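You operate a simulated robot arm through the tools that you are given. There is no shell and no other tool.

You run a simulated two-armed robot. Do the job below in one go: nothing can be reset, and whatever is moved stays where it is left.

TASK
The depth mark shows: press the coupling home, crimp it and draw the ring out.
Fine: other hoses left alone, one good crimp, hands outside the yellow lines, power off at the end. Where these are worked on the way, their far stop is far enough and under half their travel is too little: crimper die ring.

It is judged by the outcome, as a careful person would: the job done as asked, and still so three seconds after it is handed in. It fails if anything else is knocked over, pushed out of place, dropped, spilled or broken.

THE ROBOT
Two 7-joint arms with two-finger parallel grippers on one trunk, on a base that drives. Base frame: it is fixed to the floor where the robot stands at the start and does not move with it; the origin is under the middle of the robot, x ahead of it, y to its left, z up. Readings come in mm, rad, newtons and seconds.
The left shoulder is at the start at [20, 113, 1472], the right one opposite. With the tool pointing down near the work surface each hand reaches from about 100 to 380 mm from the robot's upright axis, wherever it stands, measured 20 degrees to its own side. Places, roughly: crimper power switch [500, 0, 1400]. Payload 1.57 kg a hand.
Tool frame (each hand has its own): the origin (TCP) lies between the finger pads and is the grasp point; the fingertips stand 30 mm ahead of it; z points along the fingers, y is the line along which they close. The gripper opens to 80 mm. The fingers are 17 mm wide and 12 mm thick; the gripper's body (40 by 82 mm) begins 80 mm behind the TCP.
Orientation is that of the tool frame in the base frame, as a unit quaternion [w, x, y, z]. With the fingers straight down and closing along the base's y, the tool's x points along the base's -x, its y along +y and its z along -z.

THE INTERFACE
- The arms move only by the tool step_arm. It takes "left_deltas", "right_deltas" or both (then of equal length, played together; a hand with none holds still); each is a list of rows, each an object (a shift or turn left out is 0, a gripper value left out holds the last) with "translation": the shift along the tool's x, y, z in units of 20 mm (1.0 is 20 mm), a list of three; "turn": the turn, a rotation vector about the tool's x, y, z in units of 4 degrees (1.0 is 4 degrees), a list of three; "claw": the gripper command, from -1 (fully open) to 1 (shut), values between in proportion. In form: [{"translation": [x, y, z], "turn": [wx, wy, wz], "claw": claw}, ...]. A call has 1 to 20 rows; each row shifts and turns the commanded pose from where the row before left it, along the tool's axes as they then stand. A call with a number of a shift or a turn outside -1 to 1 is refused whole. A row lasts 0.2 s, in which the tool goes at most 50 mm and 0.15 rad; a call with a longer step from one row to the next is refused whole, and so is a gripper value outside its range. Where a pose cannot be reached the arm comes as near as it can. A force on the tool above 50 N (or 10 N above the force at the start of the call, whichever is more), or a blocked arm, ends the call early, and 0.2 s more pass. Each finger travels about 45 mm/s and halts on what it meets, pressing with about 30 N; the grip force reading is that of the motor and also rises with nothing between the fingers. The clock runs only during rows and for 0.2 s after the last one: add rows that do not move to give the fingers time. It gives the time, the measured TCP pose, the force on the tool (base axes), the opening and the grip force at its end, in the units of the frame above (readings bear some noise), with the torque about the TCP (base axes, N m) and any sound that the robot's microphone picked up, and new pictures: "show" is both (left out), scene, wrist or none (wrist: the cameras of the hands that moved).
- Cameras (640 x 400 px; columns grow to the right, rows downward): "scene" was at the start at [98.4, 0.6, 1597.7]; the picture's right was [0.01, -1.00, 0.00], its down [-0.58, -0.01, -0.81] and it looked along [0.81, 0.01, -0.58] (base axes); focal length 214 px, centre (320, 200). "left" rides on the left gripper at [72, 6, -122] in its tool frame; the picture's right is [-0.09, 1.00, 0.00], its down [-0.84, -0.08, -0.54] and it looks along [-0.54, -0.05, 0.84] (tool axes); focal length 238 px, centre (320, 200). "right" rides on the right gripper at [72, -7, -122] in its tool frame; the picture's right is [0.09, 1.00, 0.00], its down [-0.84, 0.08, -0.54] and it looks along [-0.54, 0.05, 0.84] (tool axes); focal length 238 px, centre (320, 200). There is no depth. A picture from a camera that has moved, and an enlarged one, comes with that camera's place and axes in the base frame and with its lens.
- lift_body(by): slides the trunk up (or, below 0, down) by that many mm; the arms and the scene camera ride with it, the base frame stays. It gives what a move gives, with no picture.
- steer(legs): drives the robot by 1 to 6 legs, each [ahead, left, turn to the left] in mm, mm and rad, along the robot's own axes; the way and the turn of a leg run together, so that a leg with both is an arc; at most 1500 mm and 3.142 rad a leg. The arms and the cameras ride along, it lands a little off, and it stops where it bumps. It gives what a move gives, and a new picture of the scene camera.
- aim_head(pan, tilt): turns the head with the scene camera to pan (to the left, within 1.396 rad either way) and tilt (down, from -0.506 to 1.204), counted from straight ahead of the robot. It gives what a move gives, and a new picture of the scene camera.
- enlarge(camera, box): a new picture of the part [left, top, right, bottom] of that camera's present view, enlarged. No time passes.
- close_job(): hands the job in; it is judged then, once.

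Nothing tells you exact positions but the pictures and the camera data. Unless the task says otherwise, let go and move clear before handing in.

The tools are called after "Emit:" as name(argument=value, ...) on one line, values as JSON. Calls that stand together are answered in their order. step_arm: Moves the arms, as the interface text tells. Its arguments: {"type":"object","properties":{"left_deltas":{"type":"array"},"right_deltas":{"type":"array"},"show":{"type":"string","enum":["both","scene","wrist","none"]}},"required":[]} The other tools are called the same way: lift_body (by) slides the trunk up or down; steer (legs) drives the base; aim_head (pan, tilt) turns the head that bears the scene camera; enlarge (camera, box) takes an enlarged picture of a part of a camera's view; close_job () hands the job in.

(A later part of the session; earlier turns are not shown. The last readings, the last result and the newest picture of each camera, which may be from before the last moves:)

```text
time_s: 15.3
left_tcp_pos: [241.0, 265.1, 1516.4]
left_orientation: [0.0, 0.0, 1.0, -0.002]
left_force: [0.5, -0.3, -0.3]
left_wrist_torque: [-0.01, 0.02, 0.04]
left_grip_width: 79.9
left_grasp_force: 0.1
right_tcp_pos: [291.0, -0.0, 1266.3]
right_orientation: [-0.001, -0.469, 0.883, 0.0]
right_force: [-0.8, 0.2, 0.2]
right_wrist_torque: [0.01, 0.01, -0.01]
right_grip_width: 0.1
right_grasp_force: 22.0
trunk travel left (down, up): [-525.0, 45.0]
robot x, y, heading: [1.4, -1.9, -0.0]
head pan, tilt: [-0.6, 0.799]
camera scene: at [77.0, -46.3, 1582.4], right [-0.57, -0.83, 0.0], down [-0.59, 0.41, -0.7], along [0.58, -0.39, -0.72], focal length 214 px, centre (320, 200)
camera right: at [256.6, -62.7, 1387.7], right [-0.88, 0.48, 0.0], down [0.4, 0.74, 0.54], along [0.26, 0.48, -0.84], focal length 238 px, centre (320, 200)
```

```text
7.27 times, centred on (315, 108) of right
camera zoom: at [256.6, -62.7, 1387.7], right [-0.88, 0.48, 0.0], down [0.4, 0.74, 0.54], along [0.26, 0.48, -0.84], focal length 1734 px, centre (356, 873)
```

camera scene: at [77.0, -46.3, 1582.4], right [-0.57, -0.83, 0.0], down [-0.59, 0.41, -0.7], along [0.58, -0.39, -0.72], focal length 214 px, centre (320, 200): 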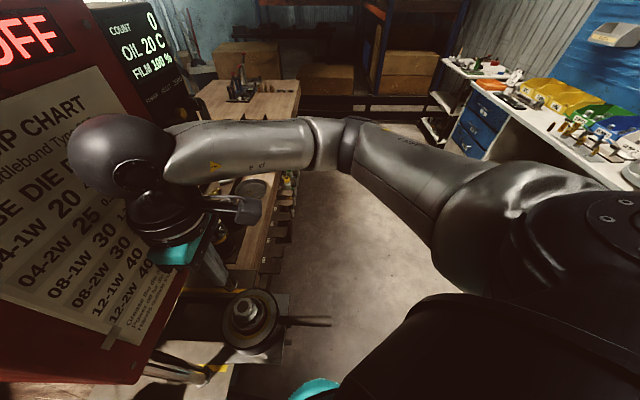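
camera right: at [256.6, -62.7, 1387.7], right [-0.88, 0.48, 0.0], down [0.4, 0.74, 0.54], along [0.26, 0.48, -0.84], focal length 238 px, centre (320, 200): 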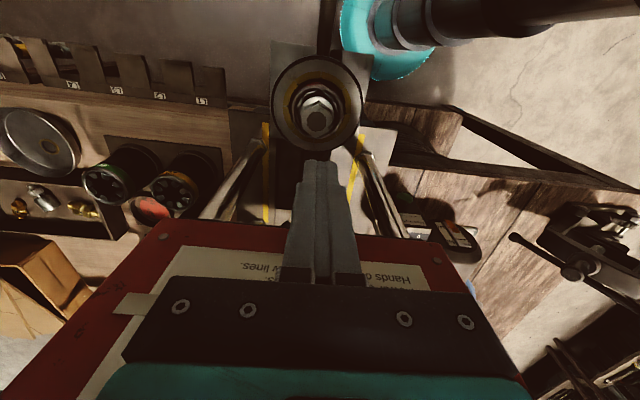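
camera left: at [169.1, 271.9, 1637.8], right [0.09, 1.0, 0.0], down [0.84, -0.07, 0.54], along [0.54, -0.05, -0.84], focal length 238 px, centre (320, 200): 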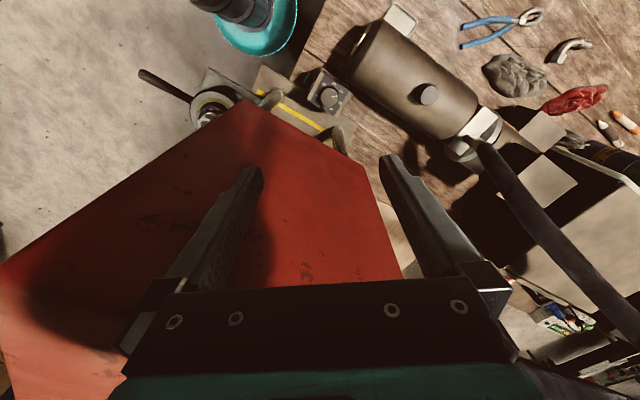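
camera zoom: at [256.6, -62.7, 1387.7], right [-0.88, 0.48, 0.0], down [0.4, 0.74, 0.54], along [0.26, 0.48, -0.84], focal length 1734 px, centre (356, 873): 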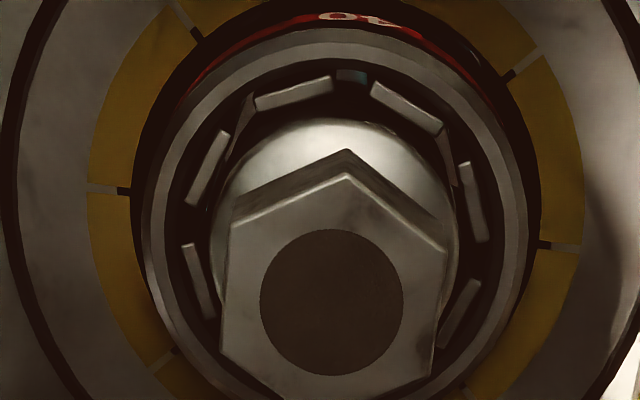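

The hex top centre is at about (295, 0, 1103). I'll correct by a few millimetres and descend to about 12 mm above it.

Emit:
step_arm(right_deltas=[{"translation": [-0.125, -0.17, 0], "claw": 1}, {"translation": [0, 0, 1], "claw": 1}, {"translation": [0, 0, 1], "claw": 1}, {"translation": [0, 0, 1], "claw": 1}, {"translation": [0, 0, 1], "claw": 1}, {"translation": [0, 0, 1], "claw": 1}, {"translation": [0, 0, 0.8], "claw": 1}, {"claw": 1}], show="both")

```text
time_s: 17.1
left_tcp_pos: [241.4, 264.1, 1516.3]
left_orientation: [0.001, 0.0, 1.0, -0.001]
left_force: [-0.2, -0.1, 0.0]
left_wrist_torque: [-0.03, -0.03, -0.03]
left_grip_width: 80.2
left_grasp_force: 0.2
right_tcp_pos: [297.5, 0.4, 1148.0]
right_orientation: [0.0, -0.47, 0.883, 0.0]
right_force: [-0.4, 0.1, 0.3]
right_wrist_torque: [0.02, -0.01, -0.01]
right_grip_width: 0.0
right_grasp_force: 21.4
trunk travel left (down, up): [-525.0, 45.0]
robot x, y, heading: [0.6, -0.9, -0.002]
head pan, tilt: [-0.6, 0.799]
camera scene: at [77.1, -45.8, 1582.4], right [-0.56, -0.83, 0.0], down [-0.59, 0.41, -0.7], along [0.58, -0.39, -0.72], focal length 214 px, centre (320, 200)
camera right: at [262.4, -62.5, 1270.7], right [-0.88, 0.48, 0.0], down [0.4, 0.74, 0.54], along [0.26, 0.48, -0.84], focal length 238 px, centre (320, 200)
```

scene: 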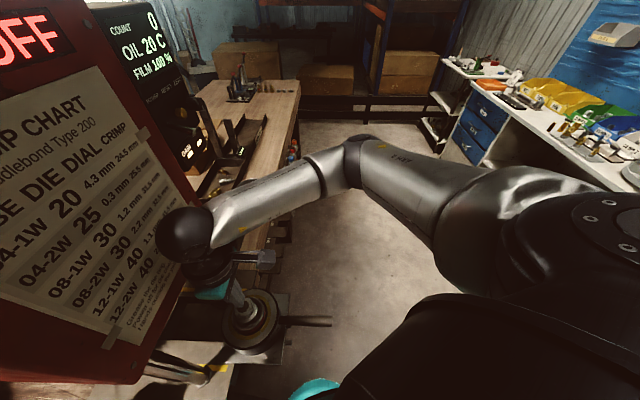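
right: 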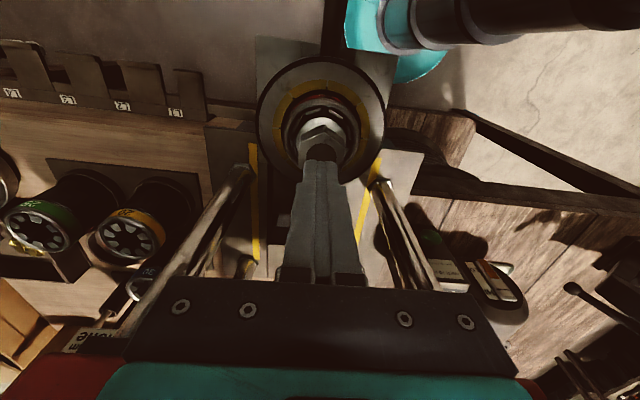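

Emit:
enlarge(camera="right", box=[250, 50, 400, 200])

Emit:
enlarge(camera="scene", box=[190, 250, 310, 370])

```text
2.67 times, centred on (325, 125) of right
camera zoom: at [262.4, -62.5, 1270.7], right [-0.88, 0.48, 0.0], down [0.4, 0.74, 0.54], along [0.26, 0.48, -0.84], focal length 636 px, centre (307, 400)
```

zoom: 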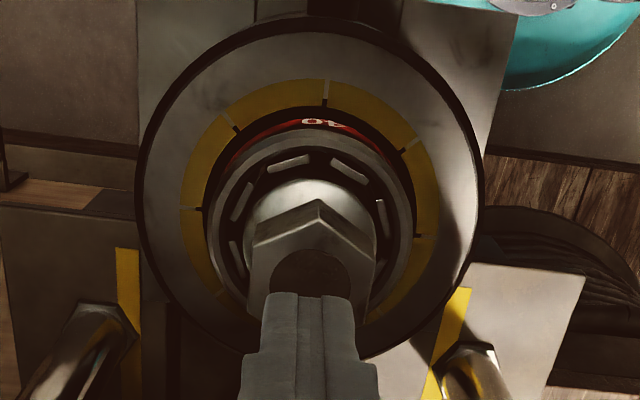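

```text
3.33 times, centred on (250, 310) of scene
camera zoom: at [77.1, -45.8, 1582.4], right [-0.56, -0.83, 0.0], down [-0.59, 0.41, -0.7], along [0.58, -0.39, -0.72], focal length 715 px, centre (553, -167)
```

zoom: 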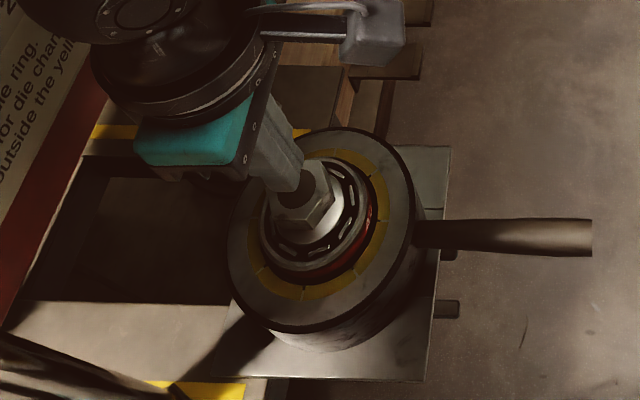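

Emit:
enlarge(camera="scene", box=[225, 285, 275, 335])

Emit:
aim_head(pan=-0.1, tilt=0.9)

Emit:
enlarge(camera="scene", box=[270, 220, 390, 320])

```text
8.00 times, centred on (250, 310) of scene
camera zoom: at [77.1, -45.8, 1582.4], right [-0.56, -0.83, 0.0], down [-0.59, 0.41, -0.7], along [0.58, -0.39, -0.72], focal length 1716 px, centre (880, -680)
```

zoom: 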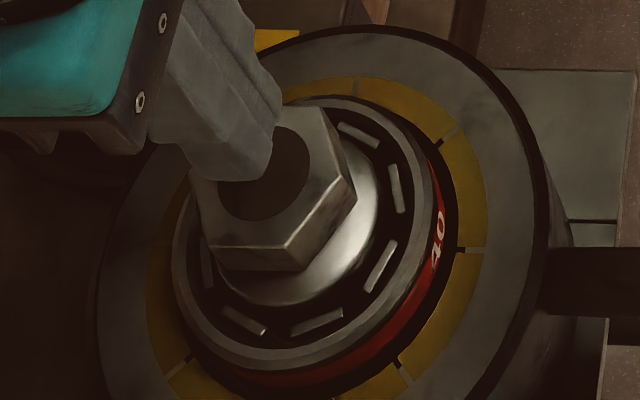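

```text
time_s: 18.0
left_tcp_pos: [240.7, 265.0, 1516.0]
left_orientation: [0.0, 0.0, 1.0, -0.002]
left_force: [0.7, 0.5, 0.5]
left_wrist_torque: [-0.01, 0.0, 0.02]
left_grip_width: 80.0
left_grasp_force: 0.1
right_tcp_pos: [296.2, 0.3, 1149.7]
right_orientation: [0.0, -0.469, 0.883, 0.0]
right_force: [0.2, 0.0, 0.3]
right_wrist_torque: [-0.02, 0.0, -0.01]
right_grip_width: 0.0
right_grasp_force: 21.4
trunk travel left (down, up): [-525.0, 45.0]
robot x, y, heading: [0.5, -3.7, 0.004]
head pan, tilt: [-0.099, 0.901]
camera scene: at [85.7, -7.8, 1574.5], right [-0.1, -0.99, 0.0], down [-0.78, 0.08, -0.62], along [0.62, -0.06, -0.78], focal length 214 px, centre (320, 200)
```

scene: 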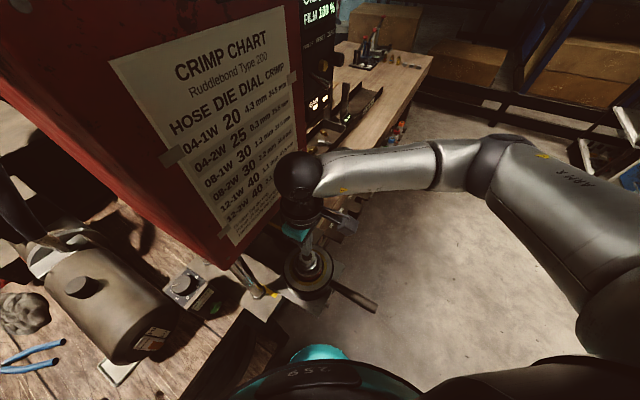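

```text
4.00 times, centred on (330, 270) of scene
camera zoom: at [85.7, -7.8, 1574.5], right [-0.1, -0.99, 0.0], down [-0.78, 0.08, -0.62], along [0.62, -0.06, -0.78], focal length 858 px, centre (280, -80)
```

zoom: 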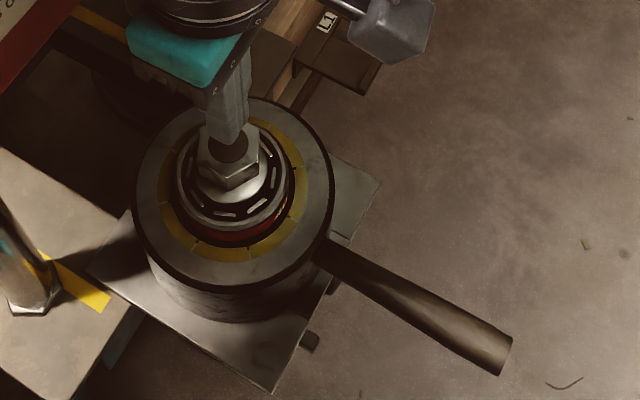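

The closed fingertips are over the hex, about 15 mm above it. I'll lower slowly and watch the force.

Emit:
step_arm(right_deltas=[{"translation": [0.05, 0, 0.2], "claw": 1}, {"translation": [0.05, 0, 0.2], "claw": 1}, {"translation": [0, 0, 0.2], "claw": 1}, {"translation": [0, 0, 0.2], "claw": 1}, {"translation": [0, 0, 0.15], "claw": 1}], show="both")

Emit:
enlarge(camera="right", box=[250, 50, 400, 200])

```text
time_s: 19.2
left_tcp_pos: [240.2, 265.0, 1515.7]
left_orientation: [0.0, 0.001, 1.0, -0.002]
left_force: [-0.3, -0.3, -0.7]
left_wrist_torque: [0.0, -0.02, 0.04]
left_grip_width: 80.3
left_grasp_force: 0.1
right_tcp_pos: [296.7, -1.8, 1130.6]
right_orientation: [0.0, -0.469, 0.883, 0.0]
right_force: [0.0, -0.3, -0.4]
right_wrist_torque: [-0.01, -0.01, 0.03]
right_grip_width: 0.1
right_grasp_force: 21.2
trunk travel left (down, up): [-525.0, 45.0]
robot x, y, heading: [0.9, -0.9, -0.0]
head pan, tilt: [-0.099, 0.901]
camera scene: at [85.7, -7.7, 1574.5], right [-0.1, -1.0, 0.0], down [-0.78, 0.08, -0.62], along [0.62, -0.06, -0.78], focal length 214 px, centre (320, 200)
camera right: at [261.3, -64.0, 1252.4], right [-0.88, 0.48, 0.0], down [0.4, 0.74, 0.54], along [0.26, 0.48, -0.84], focal length 238 px, centre (320, 200)
```

scene: 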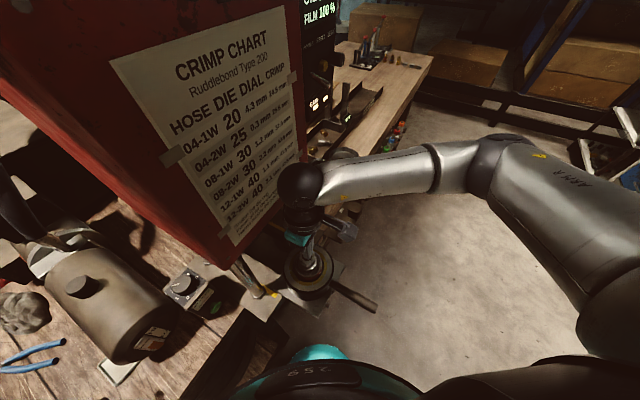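
right: 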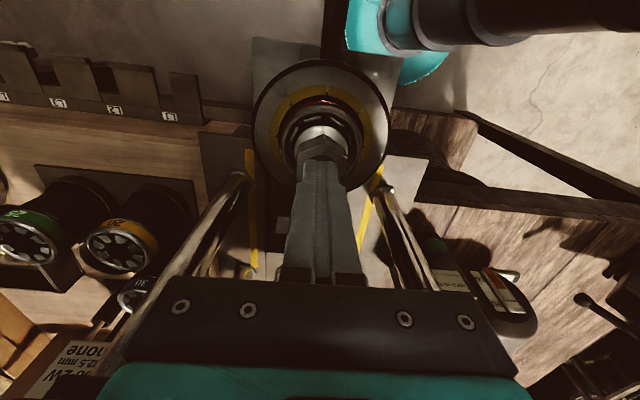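

```text
2.67 times, centred on (325, 125) of right
camera zoom: at [261.3, -64.0, 1252.4], right [-0.88, 0.48, 0.0], down [0.4, 0.74, 0.54], along [0.26, 0.48, -0.84], focal length 636 px, centre (307, 400)
```

zoom: 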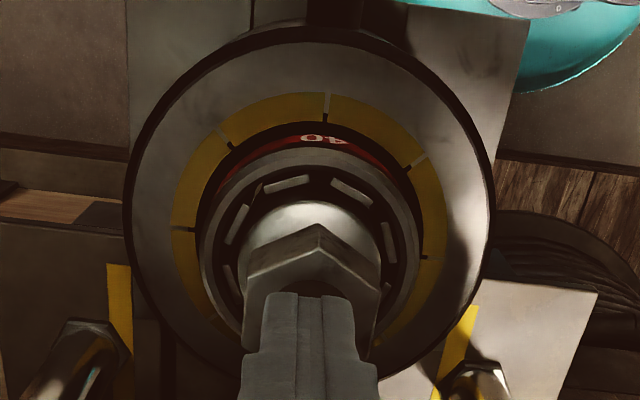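

There's no contact yet with the tip at about 1100, so I'll keep lowering in small steps.

Emit:
step_arm(right_deltas=[{"translation": [0, 0, 0.15], "claw": 1}, {"translation": [0, 0, 0.15], "claw": 1}, {"translation": [0, 0, 0.15], "claw": 1}], show="wrist")

Emit:
enlarge(camera="right", box=[250, 50, 400, 200])

Emit:
enlarge(camera="right", box=[0, 300, 160, 400])

```text
time_s: 20.0
left_tcp_pos: [240.0, 264.4, 1516.2]
left_orientation: [0.0, -0.001, 1.0, -0.001]
left_force: [-0.6, 0.6, 0.2]
left_wrist_torque: [0.0, -0.02, 0.02]
left_grip_width: 80.0
left_grasp_force: 0.1
right_tcp_pos: [297.6, -1.7, 1123.4]
right_orientation: [0.0, -0.47, 0.883, 0.0]
right_force: [0.0, -0.1, 7.7]
right_wrist_torque: [-0.08, 0.03, -0.04]
right_grip_width: 0.0
right_grasp_force: 21.4
trunk travel left (down, up): [-525.0, 45.0]
robot x, y, heading: [-3.5, -1.0, 0.001]
head pan, tilt: [-0.099, 0.901]
camera right: at [261.4, -64.2, 1244.3], right [-0.88, 0.48, 0.0], down [0.4, 0.74, 0.54], along [0.26, 0.48, -0.84], focal length 238 px, centre (320, 200)
```

right: 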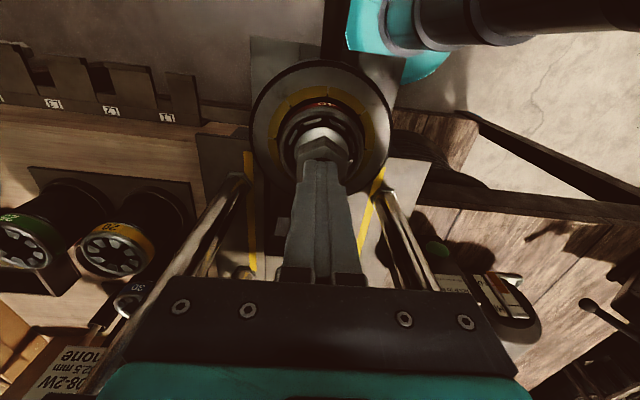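

```text
2.67 times, centred on (325, 125) of right
camera zoom: at [261.4, -64.2, 1244.3], right [-0.88, 0.48, 0.0], down [0.4, 0.74, 0.54], along [0.26, 0.48, -0.84], focal length 636 px, centre (307, 400)
```

zoom: 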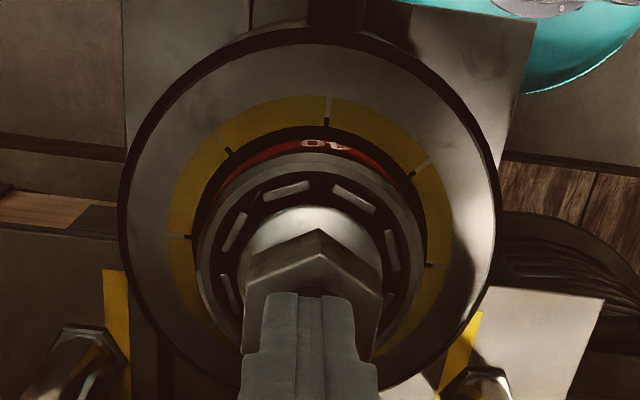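

```text
4.00 times, centred on (80, 350) of right
camera zoom: at [261.4, -64.2, 1244.3], right [-0.88, 0.48, 0.0], down [0.4, 0.74, 0.54], along [0.26, 0.48, -0.84], focal length 953 px, centre (1280, -400)
```

zoom: 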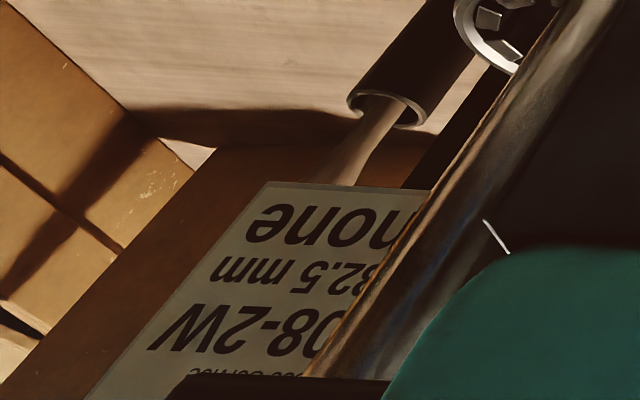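

Contact has been made: 7.7 N upward with the tip at about 1093. There's also a card reading "08-2W / 32.5 mm / none", which I'll examine shortly. For now I'll press on gently.

Emit:
step_arm(right_deltas=[{"translation": [0, 0, 0.1], "claw": 1}, {"translation": [0, 0, 0.1], "claw": 1}, {"translation": [0, 0, 0.1], "claw": 1}], show="wrist")

Emit:
enlarge(camera="right", box=[250, 50, 400, 200])

```text
time_s: 20.8
left_tcp_pos: [240.5, 264.1, 1515.9]
left_orientation: [-0.001, 0.0, 1.0, -0.001]
left_force: [-0.2, 0.5, 0.9]
left_wrist_torque: [0.0, 0.04, 0.01]
left_grip_width: 80.0
left_grasp_force: 0.1
right_tcp_pos: [295.8, -1.5, 1117.1]
right_orientation: [0.001, -0.469, 0.883, 0.0]
right_force: [0.1, -0.5, 15.6]
right_wrist_torque: [-0.11, 0.06, 0.0]
right_grip_width: 0.1
right_grasp_force: 21.7
trunk travel left (down, up): [-525.0, 45.0]
robot x, y, heading: [-1.9, -0.2, 0.001]
head pan, tilt: [-0.099, 0.901]
camera right: at [260.9, -63.9, 1238.4], right [-0.88, 0.48, 0.0], down [0.4, 0.74, 0.54], along [0.26, 0.48, -0.84], focal length 238 px, centre (320, 200)
```

right: 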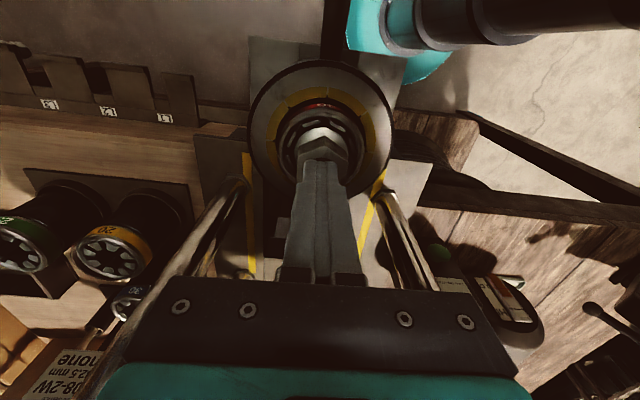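

```text
2.67 times, centred on (325, 125) of right
camera zoom: at [260.9, -63.9, 1238.4], right [-0.88, 0.48, 0.0], down [0.4, 0.74, 0.54], along [0.26, 0.48, -0.84], focal length 636 px, centre (307, 400)
```

zoom: 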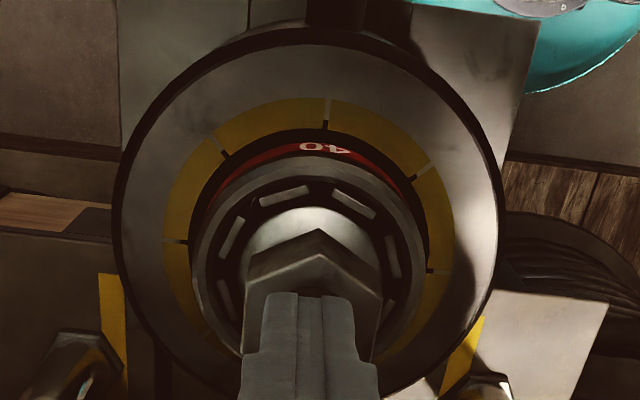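

The coupling is sinking, with the TCP down 6 mm at 15.6 N. I'll keep pressing until it seats.

Emit:
step_arm(right_deltas=[{"translation": [0, 0, 0.1], "claw": 1}, {"translation": [0, 0, 0.1], "claw": 1}, {"translation": [0, 0, 0.1], "claw": 1}, {"translation": [0, 0, 0.1], "claw": 1}], show="wrist")

Emit:
enlarge(camera="right", box=[250, 50, 400, 200])

```text
time_s: 21.5
left_tcp_pos: [240.0, 265.0, 1517.8]
left_orientation: [0.001, 0.0, 1.0, -0.001]
left_force: [0.8, 0.4, 0.6]
left_wrist_torque: [0.03, 0.05, -0.03]
left_grip_width: 80.0
left_grasp_force: 0.1
right_tcp_pos: [298.5, 0.2, 1117.7]
right_orientation: [0.005, -0.47, 0.883, 0.001]
right_force: [-2.5, -2.5, 18.6]
right_wrist_torque: [-0.18, 0.21, 0.01]
right_grip_width: 0.0
right_grasp_force: 21.0
trunk travel left (down, up): [-525.0, 45.0]
robot x, y, heading: [-0.9, -1.1, 0.004]
head pan, tilt: [-0.099, 0.901]
stopped in row 3 (right hand): the force on the tool passed its limit at 53 N (the readings are from after the stop); the commanded pose is now the measured one
camera right: at [263.1, -63.2, 1237.9], right [-0.88, 0.48, 0.0], down [0.4, 0.73, 0.55], along [0.27, 0.48, -0.83], focal length 238 px, centre (320, 200)
```

right: 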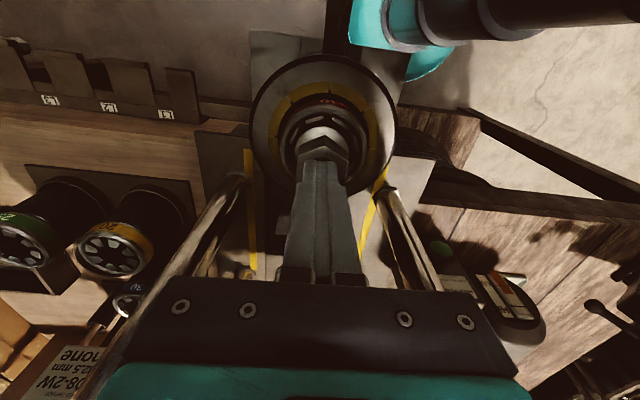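

```text
2.67 times, centred on (325, 125) of right
camera zoom: at [263.1, -63.2, 1237.9], right [-0.88, 0.48, 0.0], down [0.4, 0.73, 0.55], along [0.27, 0.48, -0.83], focal length 636 px, centre (307, 400)
```

zoom: 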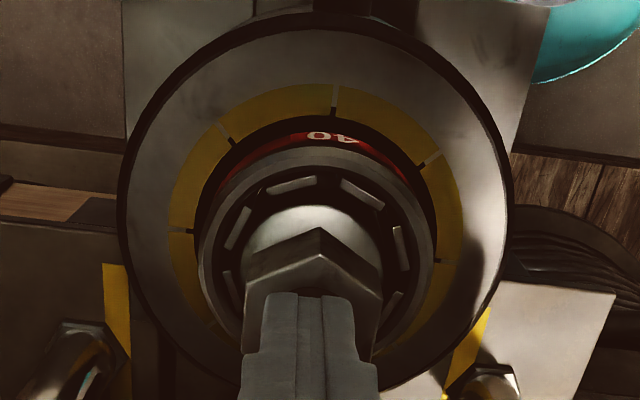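

The push ended at 53 N, a hard stop, so the coupling seems to have seated. I'll press once more to confirm.

Emit:
step_arm(right_deltas=[{"translation": [0, 0, 0.1], "claw": 1}, {"translation": [0, 0, 0.1], "claw": 1}, {"translation": [0, 0, 0.1], "claw": 1}, {"translation": [0, 0, 0.1], "claw": 1}, {"translation": [0, 0, 0.1], "claw": 1}], show="none")

```text
time_s: 22.1
left_tcp_pos: [240.3, 264.6, 1517.6]
left_orientation: [0.001, 0.0, 1.0, -0.001]
left_force: [-0.5, 0.1, 0.1]
left_wrist_torque: [0.0, 0.03, 0.0]
left_grip_width: 79.9
left_grasp_force: 0.1
right_tcp_pos: [301.7, 3.3, 1117.5]
right_orientation: [0.01, -0.469, 0.883, 0.004]
right_force: [-3.0, -1.6, 17.9]
right_wrist_torque: [-0.17, 0.21, -0.01]
right_grip_width: 0.0
right_grasp_force: 21.3
trunk travel left (down, up): [-525.0, 45.0]
robot x, y, heading: [-1.2, -4.0, -0.002]
head pan, tilt: [-0.099, 0.901]
stopped in row 3 (right hand): the force on the tool passed its limit at 53 N (the readings are from after the stop); the commanded pose is now the measured one
```

It's solid at the same height, so the coupling is home. I'll lift off and look at it.

Emit:
step_arm(right_deltas=[{"translation": [0, 0, -0.3], "claw": 1}, {"translation": [0, 0, -1], "claw": 1}, {"translation": [0, 0, -1], "claw": 1}, {"translation": [0, 0, -1], "claw": 1}, {"translation": [0, 0, -1], "claw": 1}, {"translation": [0, 0, -1], "claw": 1}, {"translation": [0, 0, -1], "claw": 1}, {"translation": [0, 0, -1], "claw": 1}], show="both")

Emit:
enlarge(camera="right", box=[260, 40, 380, 160])

Emit:
enlarge(camera="scene", box=[270, 230, 370, 310])

```text
time_s: 23.9
left_tcp_pos: [241.0, 264.7, 1517.0]
left_orientation: [0.0, -0.001, 1.0, -0.002]
left_force: [0.3, 0.1, -0.2]
left_wrist_torque: [0.01, -0.03, 0.01]
left_grip_width: 80.3
left_grasp_force: 0.1
right_tcp_pos: [298.1, -0.8, 1262.5]
right_orientation: [0.01, -0.469, 0.883, 0.003]
right_force: [-0.2, -0.5, 0.0]
right_wrist_torque: [-0.01, 0.02, -0.01]
right_grip_width: 0.0
right_grasp_force: 21.0
trunk travel left (down, up): [-525.0, 45.0]
robot x, y, heading: [-1.3, -0.9, -0.0]
head pan, tilt: [-0.099, 0.901]
camera scene: at [85.5, -7.8, 1574.5], right [-0.1, -0.99, 0.0], down [-0.78, 0.08, -0.62], along [0.62, -0.06, -0.78], focal length 214 px, centre (320, 200)
camera right: at [261.9, -64.4, 1382.3], right [-0.88, 0.48, 0.0], down [0.4, 0.73, 0.56], along [0.27, 0.49, -0.83], focal length 238 px, centre (320, 200)
```

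scene: 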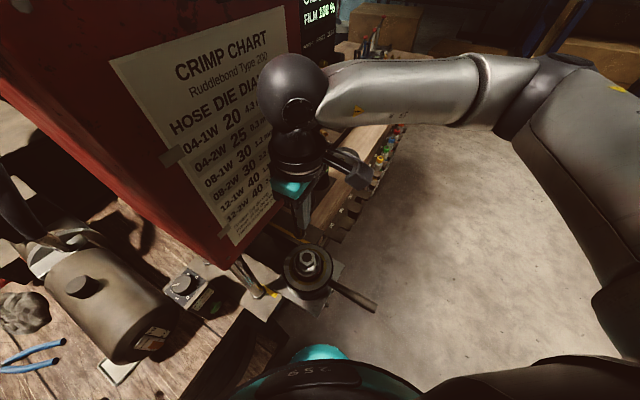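
right: 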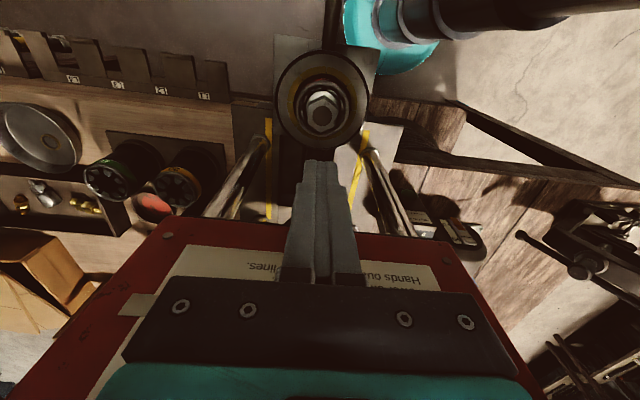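

```text
3.33 times, centred on (320, 100) of right
camera zoom: at [261.9, -64.4, 1382.3], right [-0.88, 0.48, 0.0], down [0.4, 0.73, 0.56], along [0.27, 0.49, -0.83], focal length 794 px, centre (320, 533)
```

zoom: 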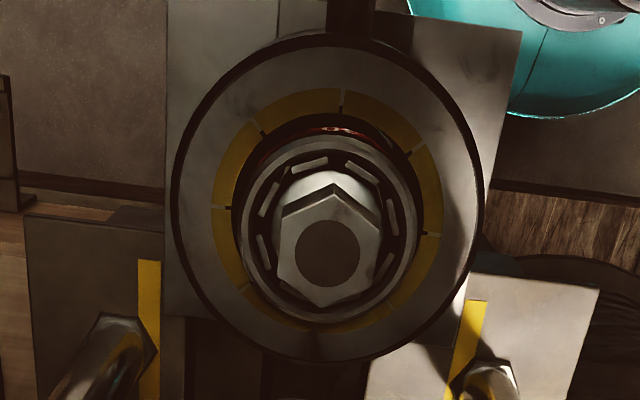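

```text
5.00 times, centred on (320, 270) of scene
camera zoom: at [85.5, -7.8, 1574.5], right [-0.1, -0.99, 0.0], down [-0.78, 0.08, -0.62], along [0.62, -0.06, -0.78], focal length 1072 px, centre (320, -150)
```

zoom: 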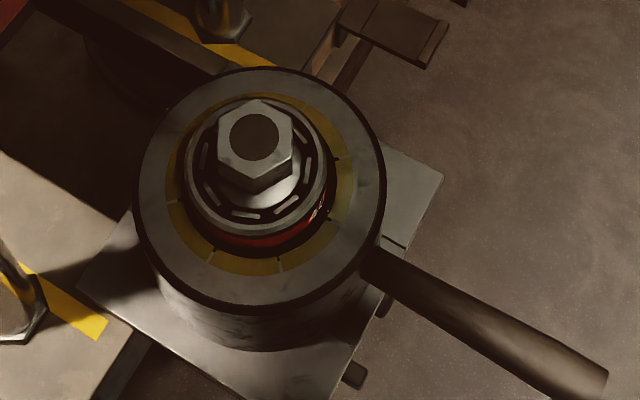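

The coupling now sits lower, seated on the hose. Before the crimp I want to check the hose type against the die and dial, so I'll look around for the hose and the room behind me.

Emit:
aim_head(pan=1.39, tilt=0.6)

Emit:
aim_head(pan=-1.39, tilt=0.6)

```text
time_s: 25.5
left_tcp_pos: [240.6, 264.2, 1515.7]
left_orientation: [0.0, 0.0, 1.0, -0.002]
left_force: [0.5, 1.0, 1.2]
left_wrist_torque: [-0.04, 0.01, 0.01]
left_grip_width: 79.8
left_grasp_force: 0.0
right_tcp_pos: [298.0, -1.0, 1262.2]
right_orientation: [0.01, -0.47, 0.883, 0.003]
right_force: [-0.2, -0.2, 0.4]
right_wrist_torque: [0.01, 0.02, -0.01]
right_grip_width: 0.0
right_grasp_force: 21.0
trunk travel left (down, up): [-525.0, 45.0]
robot x, y, heading: [-0.5, 1.3, -0.002]
head pan, tilt: [1.389, 0.6]
camera scene: at [26.6, 86.6, 1599.3], right [0.98, -0.18, 0.0], down [-0.1, -0.56, -0.82], along [0.15, 0.81, -0.57], focal length 214 px, centre (320, 200)
```

scene: 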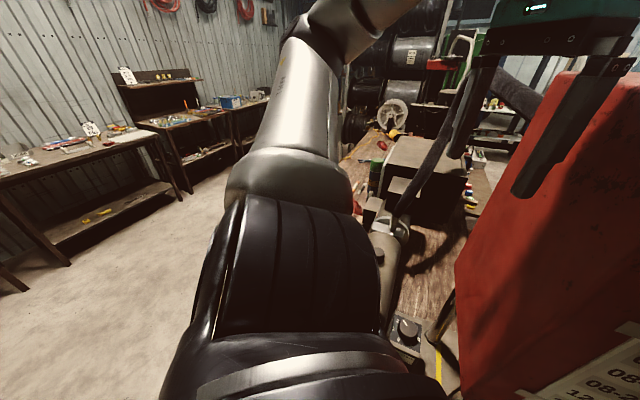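

```text
time_s: 28.0
left_tcp_pos: [241.4, 264.6, 1516.4]
left_orientation: [0.0, 0.0, 1.0, -0.001]
left_force: [0.0, 0.4, 0.1]
left_wrist_torque: [0.0, -0.01, 0.0]
left_grip_width: 79.9
left_grasp_force: 0.1
right_tcp_pos: [298.8, 0.1, 1261.8]
right_orientation: [0.01, -0.47, 0.883, 0.003]
right_force: [0.3, 0.0, -0.8]
right_wrist_torque: [0.01, -0.03, -0.04]
right_grip_width: 0.1
right_grasp_force: 21.3
trunk travel left (down, up): [-525.0, 45.0]
robot x, y, heading: [-1.1, 0.5, -0.0]
head pan, tilt: [-1.389, 0.6]
camera scene: at [26.5, -87.2, 1599.3], right [-0.98, -0.18, 0.0], down [-0.1, 0.56, -0.83], along [0.15, -0.81, -0.56], focal length 214 px, centre (320, 200)
```

scene: 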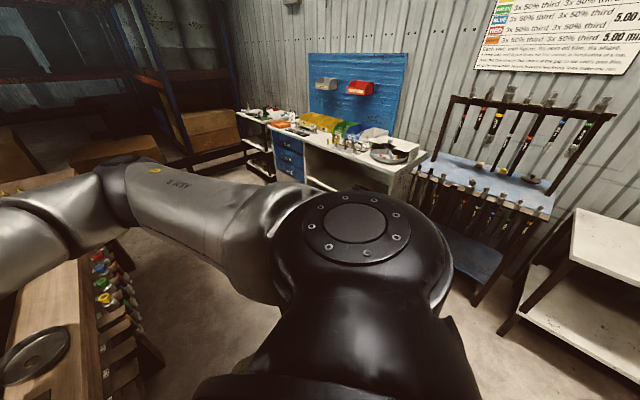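

Emit:
enlarge(camera="scene", box=[460, 0, 640, 80])

Emit:
enlarge(camera="scene", box=[230, 50, 460, 200])

Emit:
enlarge(camera="scene", box=[400, 80, 640, 300])

```text
3.56 times, centred on (550, 40) of scene
camera zoom: at [26.5, -87.2, 1599.3], right [-0.98, -0.18, 0.0], down [-0.1, 0.56, -0.83], along [0.15, -0.81, -0.56], focal length 763 px, centre (-498, 769)
```

zoom: 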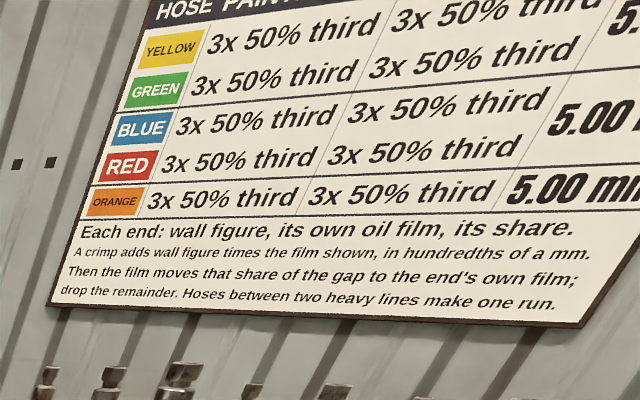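

```text
2.67 times, centred on (345, 125) of scene
camera zoom: at [26.5, -87.2, 1599.3], right [-0.98, -0.18, 0.0], down [-0.1, 0.56, -0.83], along [0.15, -0.81, -0.56], focal length 572 px, centre (253, 400)
```

zoom: 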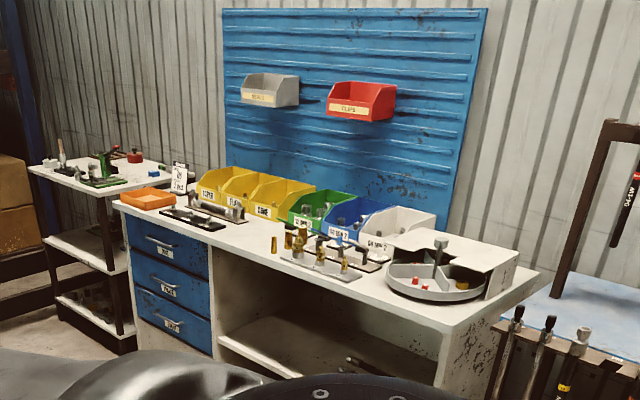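

```text
1.82 times, centred on (520, 190) of scene
camera zoom: at [26.5, -87.2, 1599.3], right [-0.98, -0.18, 0.0], down [-0.1, 0.56, -0.83], along [0.15, -0.81, -0.56], focal length 390 px, centre (-44, 218)
```

zoom: 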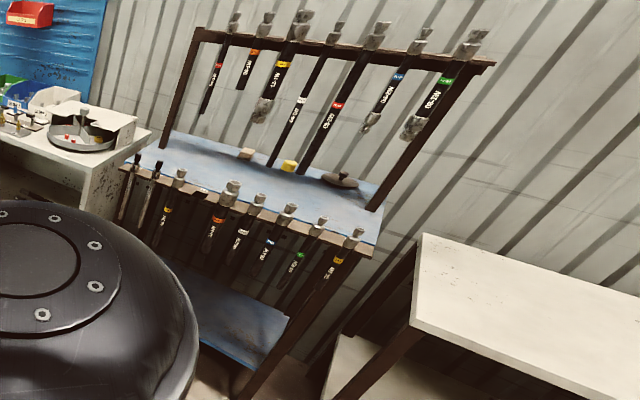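

The space around me is open and the furniture stands along the walls. I'll back off a little to see the hose hanging under the tray and get a straighter view of the panel.

Emit:
aim_head(pan=0.0, tilt=0.6)

Emit:
steer(legs=[[-250, 0, 0]])

Emit:
enlarge(camera="scene", box=[240, 220, 400, 340])

```text
time_s: 29.5
left_tcp_pos: [241.7, 264.0, 1515.1]
left_orientation: [0.0, 0.0, 1.0, -0.002]
left_force: [-1.1, 0.1, -0.2]
left_wrist_torque: [-0.01, -0.01, -0.03]
left_grip_width: 80.2
left_grasp_force: 0.1
right_tcp_pos: [297.3, 0.6, 1262.0]
right_orientation: [0.009, -0.47, 0.883, 0.002]
right_force: [-0.8, -0.1, -1.3]
right_wrist_torque: [-0.01, 0.0, -0.01]
right_grip_width: 0.2
right_grasp_force: 21.5
trunk travel left (down, up): [-525.0, 45.0]
robot x, y, heading: [4.5, -0.8, 0.004]
head pan, tilt: [0.0, 0.6]
camera scene: at [98.9, -0.4, 1599.3], right [0.0, -1.0, 0.0], down [-0.56, 0.0, -0.83], along [0.83, 0.0, -0.56], focal length 214 px, centre (320, 200)
```

scene: 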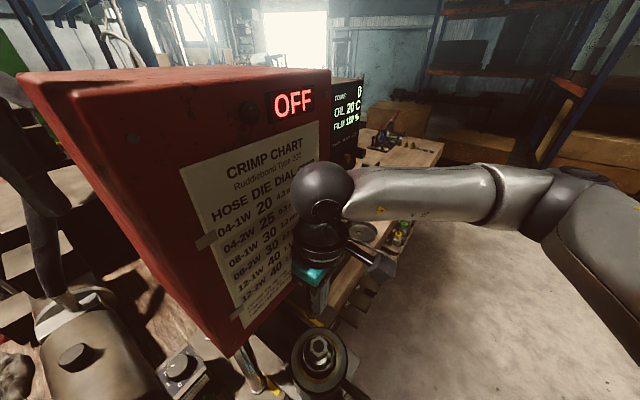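

```text
time_s: 31.3
left_tcp_pos: [-6.7, 266.2, 1515.8]
left_orientation: [0.0, -0.003, 1.0, -0.001]
left_force: [0.3, 0.2, -1.6]
left_wrist_torque: [-0.02, 0.01, -0.02]
left_grip_width: 80.1
left_grasp_force: 0.0
right_tcp_pos: [52.0, 0.9, 1261.7]
right_orientation: [0.009, -0.471, 0.882, 0.004]
right_force: [0.3, 0.2, 0.8]
right_wrist_torque: [-0.02, 0.0, -0.02]
right_grip_width: 0.0
right_grasp_force: 21.1
trunk travel left (down, up): [-525.0, 45.0]
robot x, y, heading: [-247.9, 0.6, 0.006]
head pan, tilt: [0.0, 0.6]
camera scene: at [-147.8, -0.4, 1599.3], right [0.0, -1.0, 0.0], down [-0.56, 0.0, -0.83], along [0.83, 0.0, -0.56], focal length 214 px, centre (320, 200)
```

scene: 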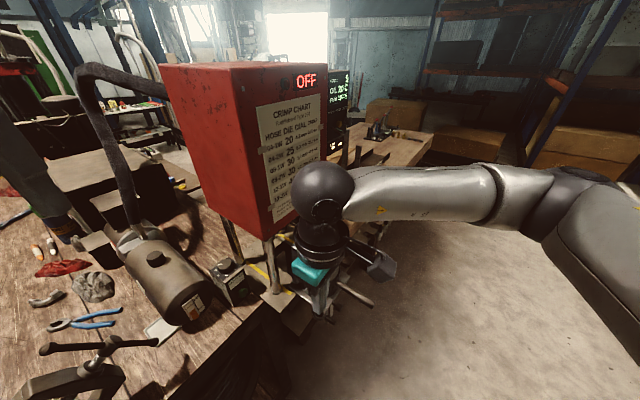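

```text
3.33 times, centred on (320, 280) of scene
camera zoom: at [-147.8, -0.4, 1599.3], right [0.0, -1.0, 0.0], down [-0.56, 0.0, -0.83], along [0.83, 0.0, -0.56], focal length 715 px, centre (320, -67)
```

zoom: 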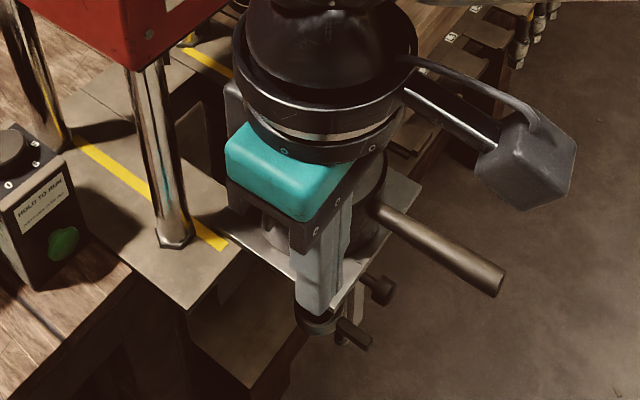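

My own hand blocks the view of the ring, so I'll slide the right hand further right.

Emit:
step_arm(right_deltas=[{"translation": [0.83, -0.56, 0]}, {"translation": [0.83, -0.56, 0]}, {"translation": [0.83, -0.56, 0]}, {"translation": [0.83, -0.56, 0]}, {"translation": [0.83, -0.56, 0]}, {"translation": [0.83, -0.56, 0]}, {"translation": [0.83, -0.56, 0]}, {"translation": [0.83, -0.56, 0]}], show="scene")

Emit:
enlarge(camera="scene", box=[240, 220, 400, 340])

Emit:
enlarge(camera="scene", box=[280, 60, 400, 180])

```text
time_s: 33.1
left_tcp_pos: [-6.2, 264.8, 1516.3]
left_orientation: [0.0, -0.003, 1.0, -0.001]
left_force: [-0.3, 0.3, 0.3]
left_wrist_torque: [0.02, -0.01, -0.02]
left_grip_width: 80.0
left_grasp_force: 0.1
right_tcp_pos: [53.1, -158.6, 1259.8]
right_orientation: [0.01, -0.471, 0.882, 0.003]
right_force: [-0.3, 0.2, 0.4]
right_wrist_torque: [-0.03, 0.0, -0.01]
right_grip_width: 0.0
right_grasp_force: 21.0
trunk travel left (down, up): [-525.0, 45.0]
robot x, y, heading: [-243.9, -2.5, 0.005]
head pan, tilt: [0.0, 0.6]
camera scene: at [-147.7, -1.1, 1599.3], right [0.0, -1.0, 0.0], down [-0.56, 0.0, -0.83], along [0.83, 0.0, -0.56], focal length 214 px, centre (320, 200)
```

scene: 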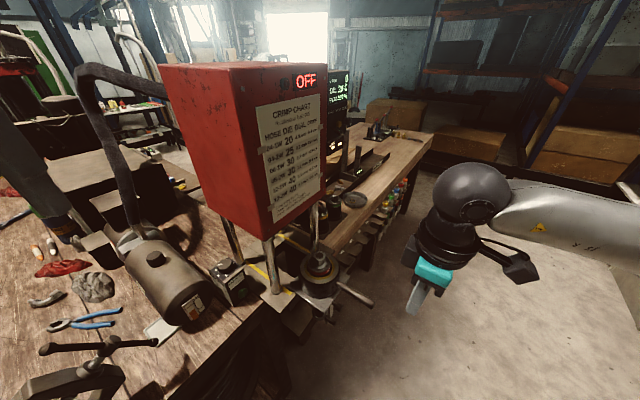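

```text
3.33 times, centred on (320, 280) of scene
camera zoom: at [-147.7, -1.1, 1599.3], right [0.0, -1.0, 0.0], down [-0.56, 0.0, -0.83], along [0.83, 0.0, -0.56], focal length 715 px, centre (320, -67)
```

zoom: 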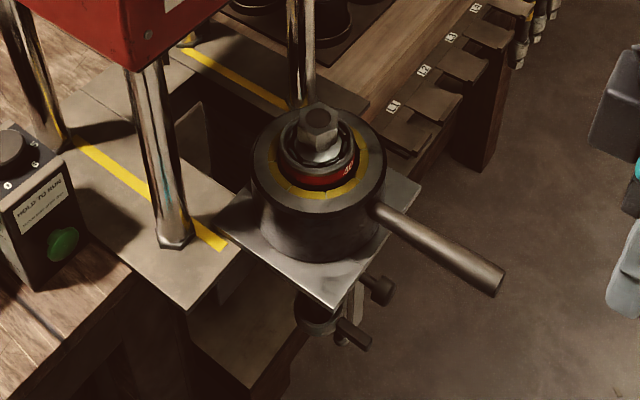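

```text
3.33 times, centred on (340, 120) of scene
camera zoom: at [-147.7, -1.1, 1599.3], right [0.0, -1.0, 0.0], down [-0.56, 0.0, -0.83], along [0.83, 0.0, -0.56], focal length 715 px, centre (253, 467)
```

zoom: 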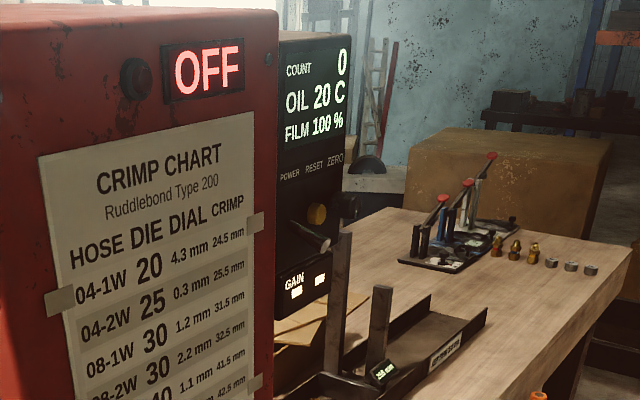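

Emit:
enlarge(camera="scene", box=[300, 235, 350, 275])

Emit:
enlarge(camera="scene", box=[295, 285, 355, 335])

Emit:
enlarge(camera="scene", box=[330, 120, 370, 160])

Emit:
enlarge(camera="scene", box=[200, 250, 270, 320])

```text
10.00 times, centred on (325, 255) of scene
camera zoom: at [-147.7, -1.1, 1599.3], right [0.0, -1.0, 0.0], down [-0.56, 0.0, -0.83], along [0.83, 0.0, -0.56], focal length 2145 px, centre (270, -350)
```

zoom: 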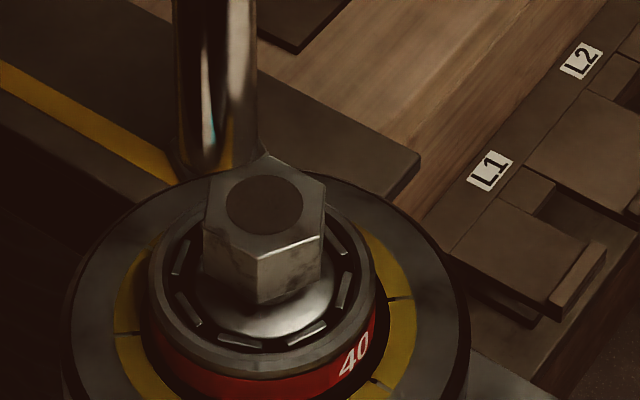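

```text
8.00 times, centred on (325, 310) of scene
camera zoom: at [-147.7, -1.1, 1599.3], right [0.0, -1.0, 0.0], down [-0.56, 0.0, -0.83], along [0.83, 0.0, -0.56], focal length 1716 px, centre (280, -680)
```

zoom: 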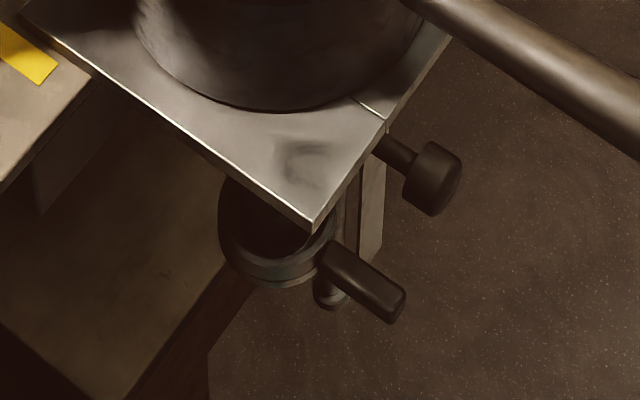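

```text
10.00 times, centred on (350, 140) of scene
camera zoom: at [-147.7, -1.1, 1599.3], right [0.0, -1.0, 0.0], down [-0.56, 0.0, -0.83], along [0.83, 0.0, -0.56], focal length 2145 px, centre (20, 800)
```

zoom: 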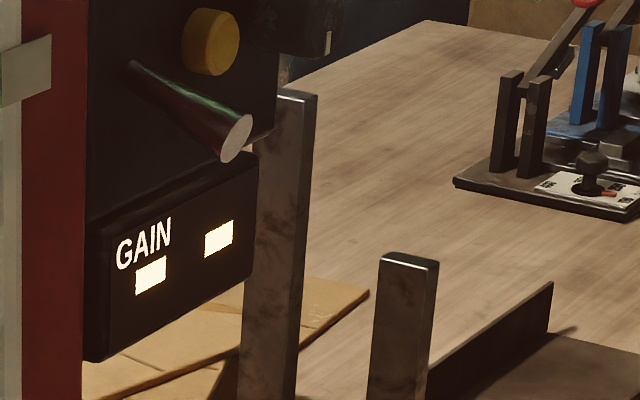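

```text
5.71 times, centred on (235, 285) of scene
camera zoom: at [-147.7, -1.1, 1599.3], right [0.0, -1.0, 0.0], down [-0.56, 0.0, -0.83], along [0.83, 0.0, -0.56], focal length 1226 px, centre (806, -286)
```

zoom: 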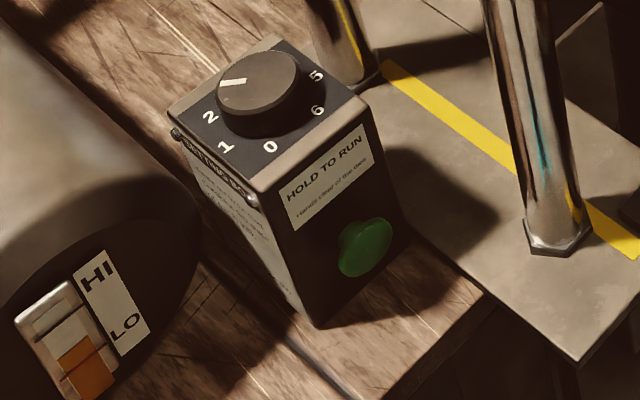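

There's another printed label on the left face of the control box. I'll read it.

Emit:
enlarge(camera="scene", box=[216, 268, 240, 296])

Emit:
enlarge(camera="left", box=[200, 50, 440, 250])

Emit:
enlarge(camera="scene", box=[280, 65, 330, 115])

```text
14.29 times, centred on (228, 282) of scene
camera zoom: at [-147.7, -1.1, 1599.3], right [0.0, -1.0, 0.0], down [-0.56, 0.0, -0.83], along [0.83, 0.0, -0.56], focal length 3064 px, centre (1634, -971)
```

zoom: 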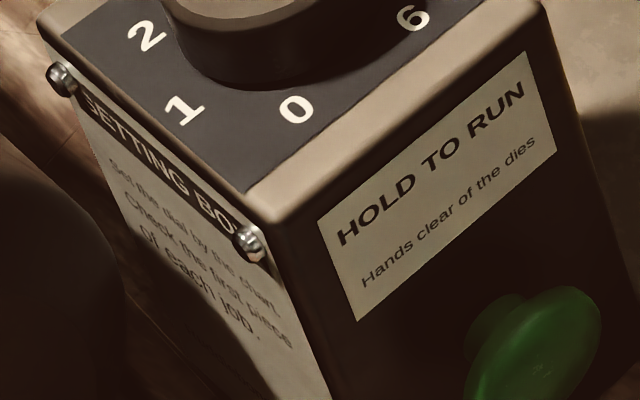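

```text
2.00 times, centred on (320, 150) of left
camera zoom: at [-78.9, 270.5, 1638.3], right [0.09, 1.0, 0.0], down [0.84, -0.07, 0.54], along [0.54, -0.05, -0.84], focal length 477 px, centre (320, 300)
```

zoom: 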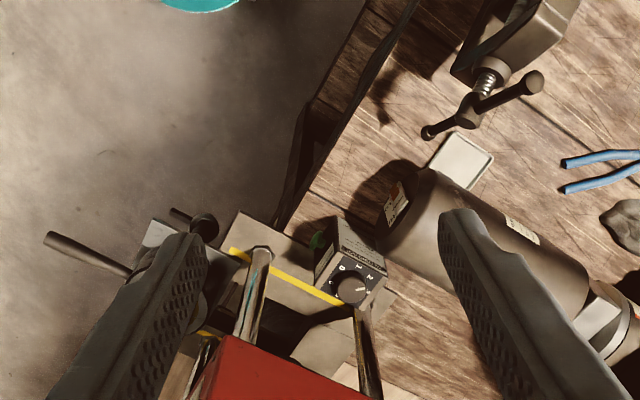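

```text
8.00 times, centred on (305, 90) of scene
camera zoom: at [-147.7, -1.1, 1599.3], right [0.0, -1.0, 0.0], down [-0.56, 0.0, -0.83], along [0.83, 0.0, -0.56], focal length 1716 px, centre (440, 1080)
```

zoom: 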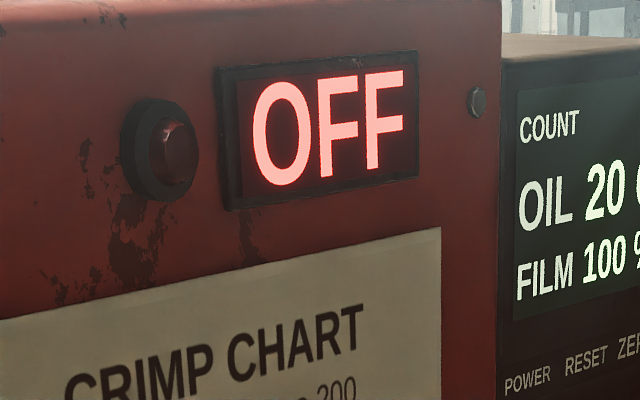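

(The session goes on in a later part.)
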